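You operate a simulated robot arm through the tools that you are given. There is no shell and no other tool. Be economical: measure what you need, move in short steps, check, and stop when the job is done.

The job below is to be done with a simulated robot arm. You get a single attempt, and the scene is never put back.

JOB
Take the small jug with a yellow handle and leave it on the cleaning plan.
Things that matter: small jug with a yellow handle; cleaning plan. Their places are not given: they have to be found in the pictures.

The check looks at the end state, three seconds after you hand in, the way a careful person would. Anything else that was tipped, shoved, dropped, spilled or broken makes it a failure.

ROBOT AND FRAMES
A 7-joint arm with a two-finger parallel gripper, fixed in place. Base frame: the origin is at the foot of the arm, x ahead of it, y to its left, z up; the work surface is at about z = 0. Units: cm, degrees, N and s.
With the tool pointing down near the work surface it reaches from about 24 to 62 cm from the base axis. Its first joint turns from -66.0 to 66.0 degrees. Payload 2.6 kg.
The TCP is the grasp point between the finger pads, 3 cm short of the fingertips. In the tool frame z runs along the fingers and y along their closing line. The gripper opens to 9.4 cm. The fingers are 2.8 cm wide and 1 cm thick; the gripper's body (5 by 9.6 cm) begins 5.5 cm behind the TCP.
Orientation is told as [roll, pitch, yaw] about the base's x, y, z axes, in that order, counted from this pose: with the fingers straight down and closing along the base's y, the tool's x points along the base's -x, its y along +y and its z along -z.

CONTROLS
- The arm moves only by the tool drive_tool. Its arguments are lists of equal length, an entry for each row: "delta_pos": the shift along the tool's x, y, z in units of 50 mm (1.0 is 50 mm), a list of three; "spin": the turn about the tool's z in units of 8 degrees (1.0 is 8 degrees). In form: {"delta_pos": [[tx, ty, tz], ...], "spin": [spin, ...]}. A call has 1 to 10 rows; each row shifts and turns the commanded pose from where the row before left it, along the tool's axes as they then stand. "gripper" is the finger opening in m, from 0 to 0.094, set as the call begins (left out, the last holds). A call with a number of a shift or a turn outside -1 to 1 is refused whole. Each row takes 0.2 s and may step no farther than 5 cm and 8.6 degrees from the row before; otherwise, or with a gripper value out of range, the whole call is refused. Where a pose cannot be reached the arm comes as near as it can. A force on the tool above 40 N (or 10 N above the force at the start of the call, whichever is more), or a blocked arm, ends the call early, and 0.2 s more pass. The fingers move at their own pace (about 7.2 cm/s each) and stop on an object; they squeeze with about 30 N. The grip force told is the motor's: it shows also when the fingers shut on nothing. Time passes only in rows, and 0.2 s behind the last, so rows that do not move let the fingers close. The reply holds the time, the measured pose of the TCP, the force on the tool along the base axes, the opening and the grip force, in the units named above and with some noise.
- Cameras (640 x 400 px; columns grow to the right, rows downward): "scene" is fixed at [4.95, 45.43, 55.58]; the picture's right is [-0.56, -0.83, 0.00], its down [-0.54, 0.36, -0.76] and it looks along [0.63, -0.43, -0.65] (base axes); focal length 331 px, centre (320, 200). "wrist" rides on the gripper at [-3.7, 0, -5.8] in the tool frame; the picture's right is [0.00, -1.00, 0.00], its down [0.97, 0.00, -0.24] and it looks along [0.24, 0.00, 0.97] (tool axes); focal length 218 px, centre (320, 200).
- get_image(camera): a new picture of that camera. The clock stands still meanwhile.
- probe_pixels(camera, pixels): for up to 12 pixels [column, row] of the newest picture of that camera ("zoom" is the newest enlarged one), the place [x, y, z] in the base frame of the surface seen there, good to about 0.3 cm. The clock stands still meanwhile.
- zoom(camera, box): a new picture of the part [left, top, right, bottom] of that camera's present view, enlarged. The clock stands still meanwhile.
- hand_in(): hands the job in; it is judged then, once.

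Keep the steps short. Do not move on a guess: measure, check each grasp and each placing, and mend mistakes. In all there are 60 turns and 26 pictures (those below and enlarged ones count). Leave the gripper open and the arm clear of the work at the hand-in unless told otherwise, and finish with a single line.

The tools are called after "Request:" as name(argument=value, ...) on one line, values as JSON. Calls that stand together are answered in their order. drive_tool: Moves the arm, as the interface text tells. Its arguments: {"type":"object","properties":{"delta_pos":{"type":"array"},"spin":{"type":"array"},"gripper":{"type":"number"}},"required":["delta_pos","spin"]} The other tools are called the same way: get_image (camera) takes a picture; probe_pixels (camera, pixels) gives the place of the surface under pixels of a picture; zoom (camera, box) takes an enlarged picture of a part of a camera's view; hand_in () hands the job in.

At the start:

```text
clock: 0.0
ee_pos: [41.58, 7.58, 24.24]
ee_rot: [0.0, 0.0, 0.0]
wrist_force: [-0.1, 0.3, 0.2]
width: 9.38
grasp_force: 0.1
```

scene: 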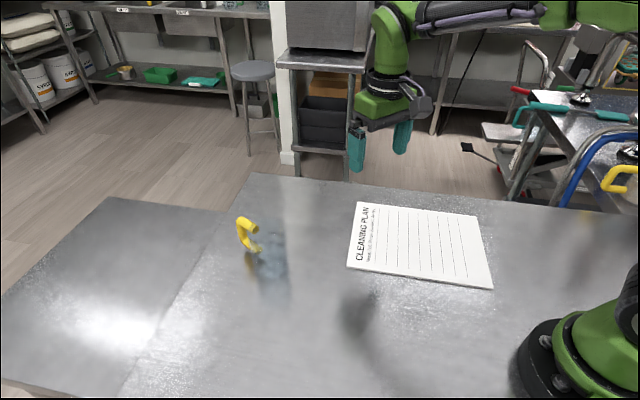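
wrist: 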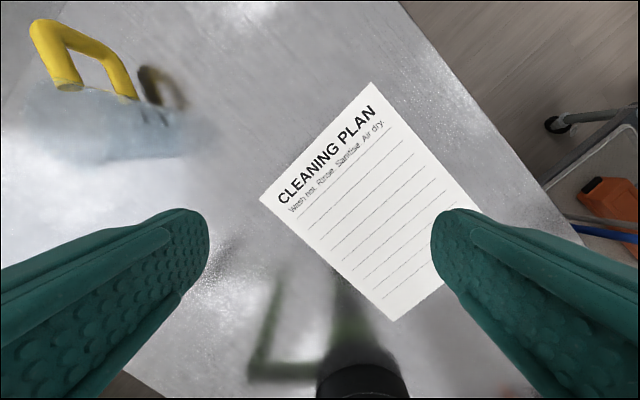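

The jug seems to be see-through, with its yellow handle near (247,233) in the scene view. The white plan sheet is around (420,245). I'll zoom in on the jug and then probe it.

Request:
zoom(camera="scene", box=[200, 190, 328, 310])

Request:
probe_pixels(camera="scene", pixels=[[240, 222], [243, 240], [258, 247], [270, 240], [270, 262], [285, 262], [358, 204], [478, 216], [492, 287], [348, 266], [420, 245], [300, 300]])

Request:
probe_pixels(camera="wrist", pixels=[[45, 25], [70, 85], [75, 28], [110, 55], [130, 97], [120, 130], [60, 120], [150, 80], [178, 120], [371, 84], [262, 198], [390, 320]])

```text
3.33 times, centred on (264, 250) of scene
```

zoom: 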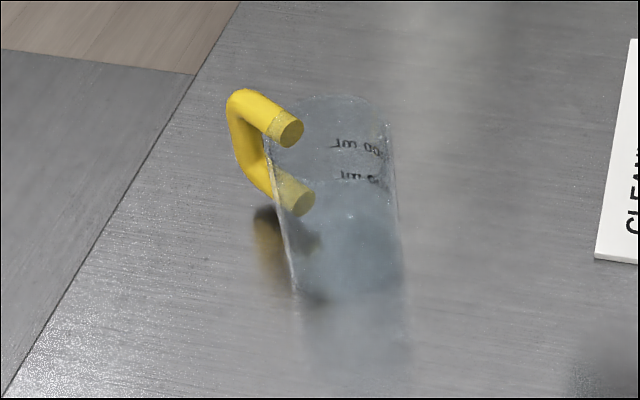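

```text
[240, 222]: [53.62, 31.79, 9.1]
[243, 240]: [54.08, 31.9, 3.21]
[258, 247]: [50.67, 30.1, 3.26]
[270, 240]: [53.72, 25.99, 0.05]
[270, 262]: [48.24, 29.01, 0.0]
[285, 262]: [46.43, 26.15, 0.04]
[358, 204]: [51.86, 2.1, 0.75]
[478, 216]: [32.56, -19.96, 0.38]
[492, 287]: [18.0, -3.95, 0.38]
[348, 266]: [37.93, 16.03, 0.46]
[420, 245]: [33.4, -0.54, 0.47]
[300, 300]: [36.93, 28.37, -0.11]
```

```text
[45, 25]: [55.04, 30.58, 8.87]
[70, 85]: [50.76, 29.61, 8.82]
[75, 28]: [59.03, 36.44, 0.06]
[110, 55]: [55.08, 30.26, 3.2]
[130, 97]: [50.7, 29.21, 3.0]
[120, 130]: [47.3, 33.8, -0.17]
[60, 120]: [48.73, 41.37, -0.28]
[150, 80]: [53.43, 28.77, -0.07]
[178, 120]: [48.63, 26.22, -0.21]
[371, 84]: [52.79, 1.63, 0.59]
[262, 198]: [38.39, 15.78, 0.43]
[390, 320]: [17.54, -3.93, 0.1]
```

The plan's corners come out at about (52,2), (32.5,-20), (18,-4) and (38,16), so its centre is near (35,-1.5) and it is about 0.4 cm thick. The jug is clear, stands near (47.6,28.8), and has its handle towards +x. I'll move above it at this height and look straight down.

Request:
drive_tool(delta_pos=[[-0.1, 0.8, 0], [-0.1, 0.8, 0], [-0.1, 0.8, 0], [-0.1, 0.8, 0], [-0.1, 0.8, 0], [0, 0, 0]], spin=[-0.45, -0.45, -0.45, -0.45, -0.45, 0], gripper=0.094)

Request:
get_image(camera="wrist")

```text
clock: 1.4
ee_pos: [41.61, 27.67, 24.41]
ee_rot: [0.1, -0.1, 18.1]
wrist_force: [1.0, -1.0, 0.3]
width: 9.4
grasp_force: 0.1
```

```text
22 pictures are left
```

wrist: 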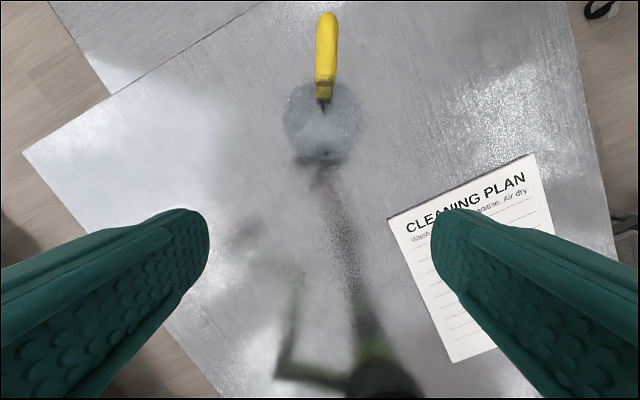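

The handle now lines up with the tool's x axis, with the jug near (322,122). I'll zoom in to measure the body.

Request:
zoom(camera="wrist", box=[240, 0, 400, 200])

Request:
probe_pixels(camera="wrist", pixels=[[327, 16], [327, 50], [326, 90], [324, 98], [286, 120], [358, 120], [322, 155], [322, 120], [322, 165], [300, 90]])

```text
2.00 times, centred on (320, 100) of wrist
```

zoom: 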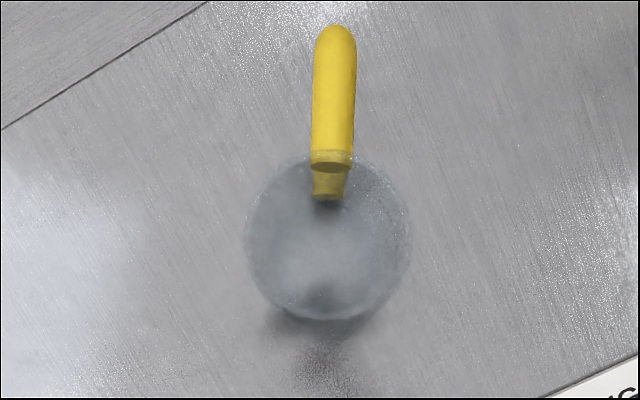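

```text
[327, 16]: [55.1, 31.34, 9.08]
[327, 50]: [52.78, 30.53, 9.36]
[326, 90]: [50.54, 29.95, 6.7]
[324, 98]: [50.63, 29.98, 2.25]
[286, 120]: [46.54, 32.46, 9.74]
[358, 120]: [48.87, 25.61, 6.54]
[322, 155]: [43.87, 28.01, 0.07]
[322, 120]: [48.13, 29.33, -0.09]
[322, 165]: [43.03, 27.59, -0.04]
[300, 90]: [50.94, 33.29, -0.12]
```

The rim is about 7.4 cm across and 9.7 cm high, with its centre 6.0 cm ahead and 0.45 cm to the side in the tool frame. I'll centre over it, come down to z≈14.5 so the tips stay above the rim, and check.

Request:
drive_tool(delta_pos=[[-0.6, -0.05, 0], [-0.6, -0.04, 0], [0, 0, -0.0], [0, 0, 0.7], [0, 0, 0.7], [0, 0, 0.58], [0, 0, 0]], spin=[0, 0, 0, 0, 0, 0, 0])

Request:
get_image(camera="wrist")

Request:
zoom(camera="scene", box=[184, 150, 344, 300])

```text
clock: 3.0
ee_pos: [47.58, 28.93, 14.27]
ee_rot: [0.0, -0.1, 18.0]
wrist_force: [0.2, -0.2, -0.7]
width: 9.38
grasp_force: 0.1
```

```text
20 pictures are left
```

wrist: 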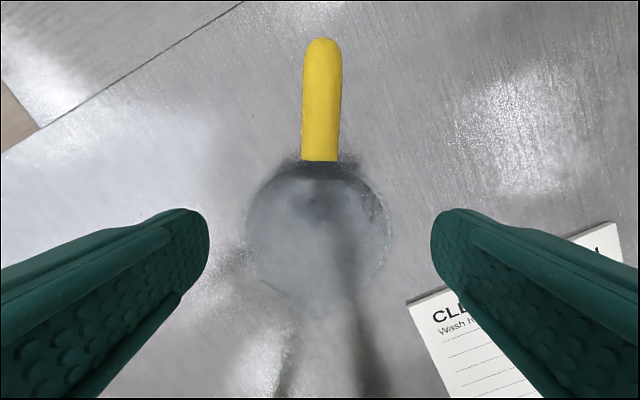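

```text
2.67 times, centred on (264, 225) of scene
```

zoom: 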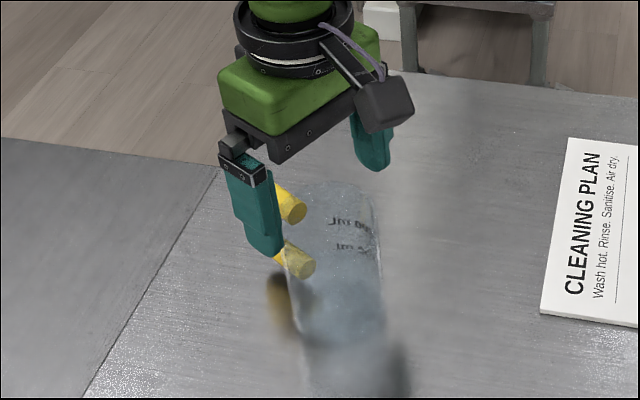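

The rim spans columns 247–390, so it's centred between the fingers. Along tool x its centre is about 0.4 cm towards +x. I'll shift by that and lower to z≈6.5 in small steps.

Request:
drive_tool(delta_pos=[[0.08, 0, 0], [0, 0, 0.3], [0, 0, 0.3], [0, 0, 0.3], [0, 0, 0.3], [0, 0, 0.3], [0, 0, 0.06], [0, 0, 0]], spin=[0, 0, 0, 0, 0, 0, 0, 0])

Request:
zoom(camera="scene", box=[184, 150, 344, 300])

Request:
get_image(camera="wrist")

```text
clock: 4.8
ee_pos: [47.13, 29.02, 6.42]
ee_rot: [0.0, 0.1, 18.0]
wrist_force: [0.7, 0.1, 0.6]
width: 9.42
grasp_force: 0.0
```

```text
2.67 times, centred on (264, 225) of scene
```

zoom: 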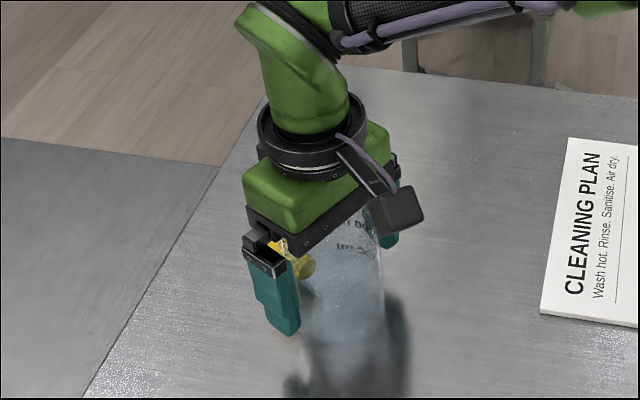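

```text
17 pictures are left
```

wrist: 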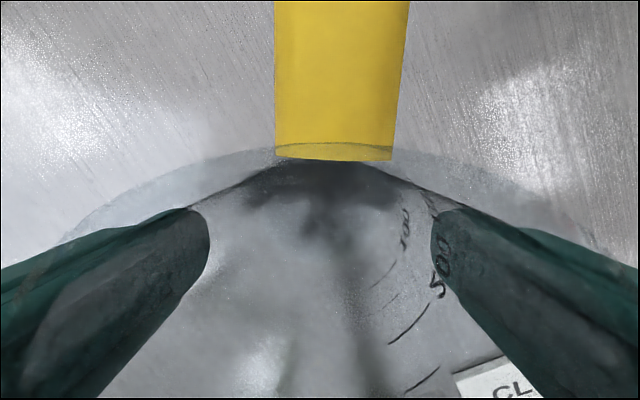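

No contact so far. The rim lies between the fingers, with both of them outside the wall. Closing now with rows that don't move.

Request:
drive_tool(delta_pos=[[0, 0, 0], [0, 0, 0], [0, 0, 0], [0, 0, 0], [0, 0, 0]], spin=[0, 0, 0, 0, 0], gripper=0.05)

```text
clock: 6.0
ee_pos: [47.05, 29.06, 6.57]
ee_rot: [0.0, 0.0, 17.9]
wrist_force: [0.7, -0.4, 1.1]
width: 7.25
grasp_force: 29.5
```

The fingers stopped at 7.25 cm with 29.5 N of grip, which matches the jug. I'll lift slightly and check the load.

Request:
drive_tool(delta_pos=[[0, 0, -0.1], [0, 0, -0.2], [0, 0, -0.3], [0, 0, -0.3], [0, 0, 0]], spin=[0, 0, 0, 0, 0])

Request:
zoom(camera="scene", box=[184, 150, 344, 300])

```text
clock: 7.2
ee_pos: [47.07, 29.13, 11.05]
ee_rot: [-0.1, -0.1, 18.1]
wrist_force: [-0.3, 0.1, -0.9]
width: 7.27
grasp_force: 30.0
```

```text
2.67 times, centred on (264, 225) of scene
```

zoom: 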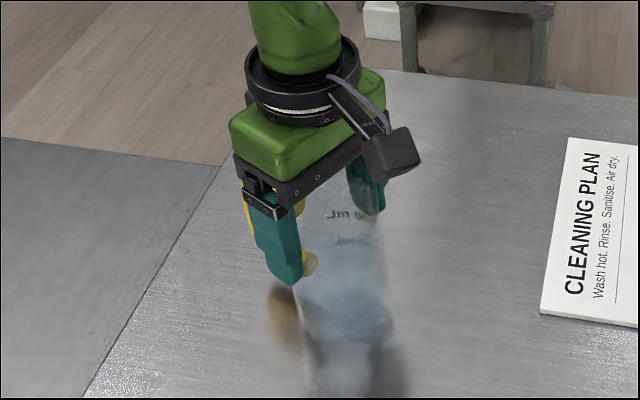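

The jug came up upright with the grip steady; its base is about 4.5 cm off the table. Now I'll carry it slowly to the middle of the plan, (35.1,-1.5), starting with half the distance.

Request:
drive_tool(delta_pos=[[0.1, -0.12, 0], [0.2, -0.25, 0], [0.25, -0.3, 0], [0.25, -0.3, 0], [0.25, -0.3, 0], [0.25, -0.3, 0], [0.25, -0.3, 0], [0.25, -0.3, 0], [0.2, -0.25, 0], [0.1, -0.12, 0]], spin=[0, 0, 0, 0, 0, 0, 0, 0, 0, 0])

```text
clock: 9.4
ee_pos: [41.1, 13.65, 11.08]
ee_rot: [-0.1, 0.0, 18.0]
wrist_force: [-0.1, 0.4, -1.0]
width: 7.26
grasp_force: 30.4
```

The grip held. Carrying it the other half of the way.

Request:
drive_tool(delta_pos=[[0.1, -0.12, 0], [0.2, -0.25, 0], [0.25, -0.3, 0], [0.25, -0.3, 0], [0.25, -0.3, 0], [0.25, -0.3, 0], [0.25, -0.3, 0], [0.25, -0.3, 0], [0.2, -0.25, 0], [0.1, -0.12, 0]], spin=[0, 0, 0, 0, 0, 0, 0, 0, 0, 0])

Request:
get_image(camera="scene")

```text
clock: 11.6
ee_pos: [35.11, -1.55, 11.17]
ee_rot: [-0.1, 0.1, 18.0]
wrist_force: [-0.2, 0.7, -0.3]
width: 7.22
grasp_force: 30.1
```

```text
15 pictures are left
```

scene: 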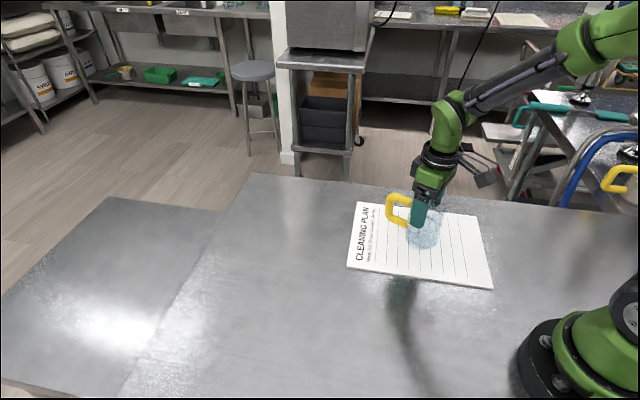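

The jug is above the middle of the plan. At grasping height plus the plan's thickness, it should touch at TCP z≈6.95. I'll lower to about 7.3 first.

Request:
drive_tool(delta_pos=[[0, 0, 0.2], [0, 0, 0.2], [0, 0, 0.2], [0, 0, 0.1], [0, 0, 0.07], [0, 0, 0]], spin=[0, 0, 0, 0, 0, 0])

Request:
zoom(camera="scene", box=[340, 170, 500, 300])

```text
clock: 13.0
ee_pos: [35.02, -1.67, 7.13]
ee_rot: [0.0, -0.1, 18.0]
wrist_force: [-0.2, -1.9, 19.4]
width: 7.21
grasp_force: 29.7
```

```text
3.08 times, centred on (420, 235) of scene
```

zoom: 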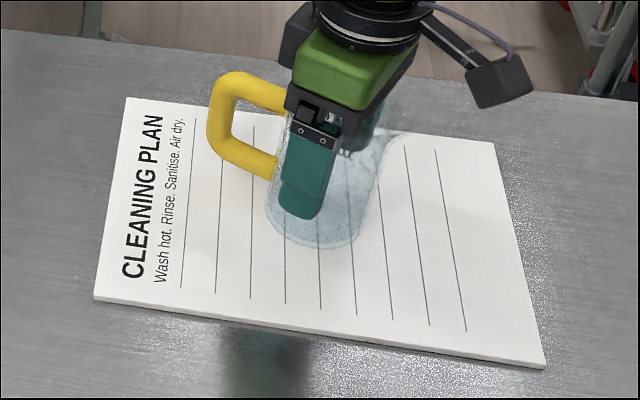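

The 19 N upward force means the jug is already pressing on the plan. I'll raise it 0.1 cm to ease that and read the force again.

Request:
drive_tool(delta_pos=[[0, 0, -0.02], [0, 0, 0]], spin=[0, 0])

```text
clock: 13.6
ee_pos: [35.01, -1.56, 7.37]
ee_rot: [0.1, 0.1, 18.1]
wrist_force: [1.5, 0.3, 2.3]
width: 7.2
grasp_force: 30.5
```

The force is down to 2.3 N, a light contact, so the jug is resting on the plan. Opening the gripper.

Request:
drive_tool(delta_pos=[[0, 0, 0], [0, 0, 0], [0, 0, 0], [0, 0, 0]], spin=[0, 0, 0, 0], gripper=0.094)

Request:
get_image(camera="wrist")

```text
clock: 14.6
ee_pos: [35.13, -1.69, 7.41]
ee_rot: [0.0, 0.0, 18.0]
wrist_force: [0.2, 0.0, -0.3]
width: 9.4
grasp_force: 0.1
```

```text
13 pictures are left
```

wrist: 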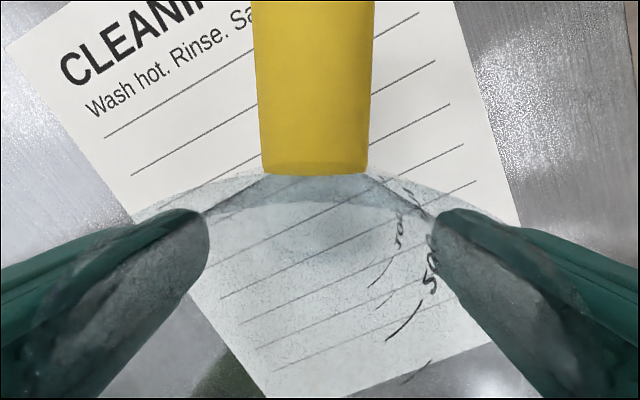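

The fingers are open and clear of the jug. I'll go straight up, slowly at first.

Request:
drive_tool(delta_pos=[[0, 0, -0.15], [0, 0, -0.25], [0, 0, -0.4], [0, 0, -0.5], [0, 0, -0.6], [0, 0, -0.7], [0, 0, -0.7], [0, 0, 0]], spin=[0, 0, 0, 0, 0, 0, 0, 0])

Request:
get_image(camera="scene")

Request:
get_image(camera="wrist")

```text
clock: 16.4
ee_pos: [34.92, -1.59, 23.96]
ee_rot: [0.0, 0.0, 18.0]
wrist_force: [1.0, -0.1, -0.2]
width: 9.41
grasp_force: 0.0
```

```text
12 pictures are left
```

scene: 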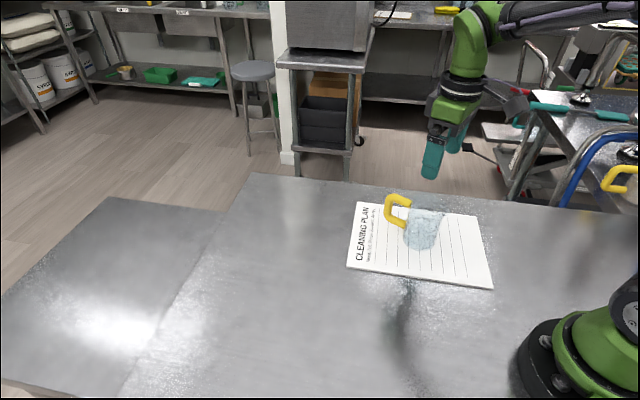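

```text
11 pictures are left
```

wrist: 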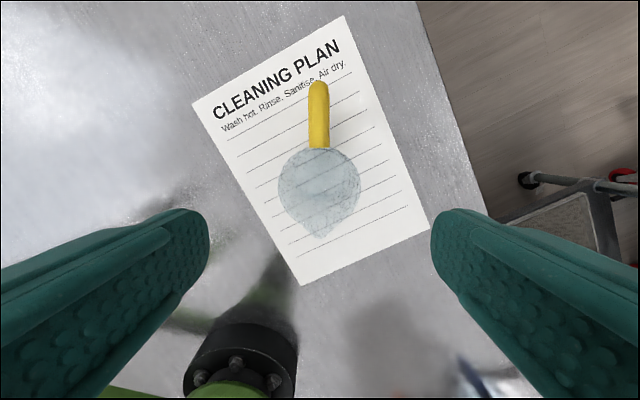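

The jug is upright in the middle of the plan. The plan hasn't moved, nothing else was disturbed, and the arm is clear with the gripper open, so I'm handing in.

Request:
hand_in()

```text
The job is handed in.
```

The small jug with the yellow handle is standing upright in the middle of the cleaning plan, with the gripper open and the arm clear.
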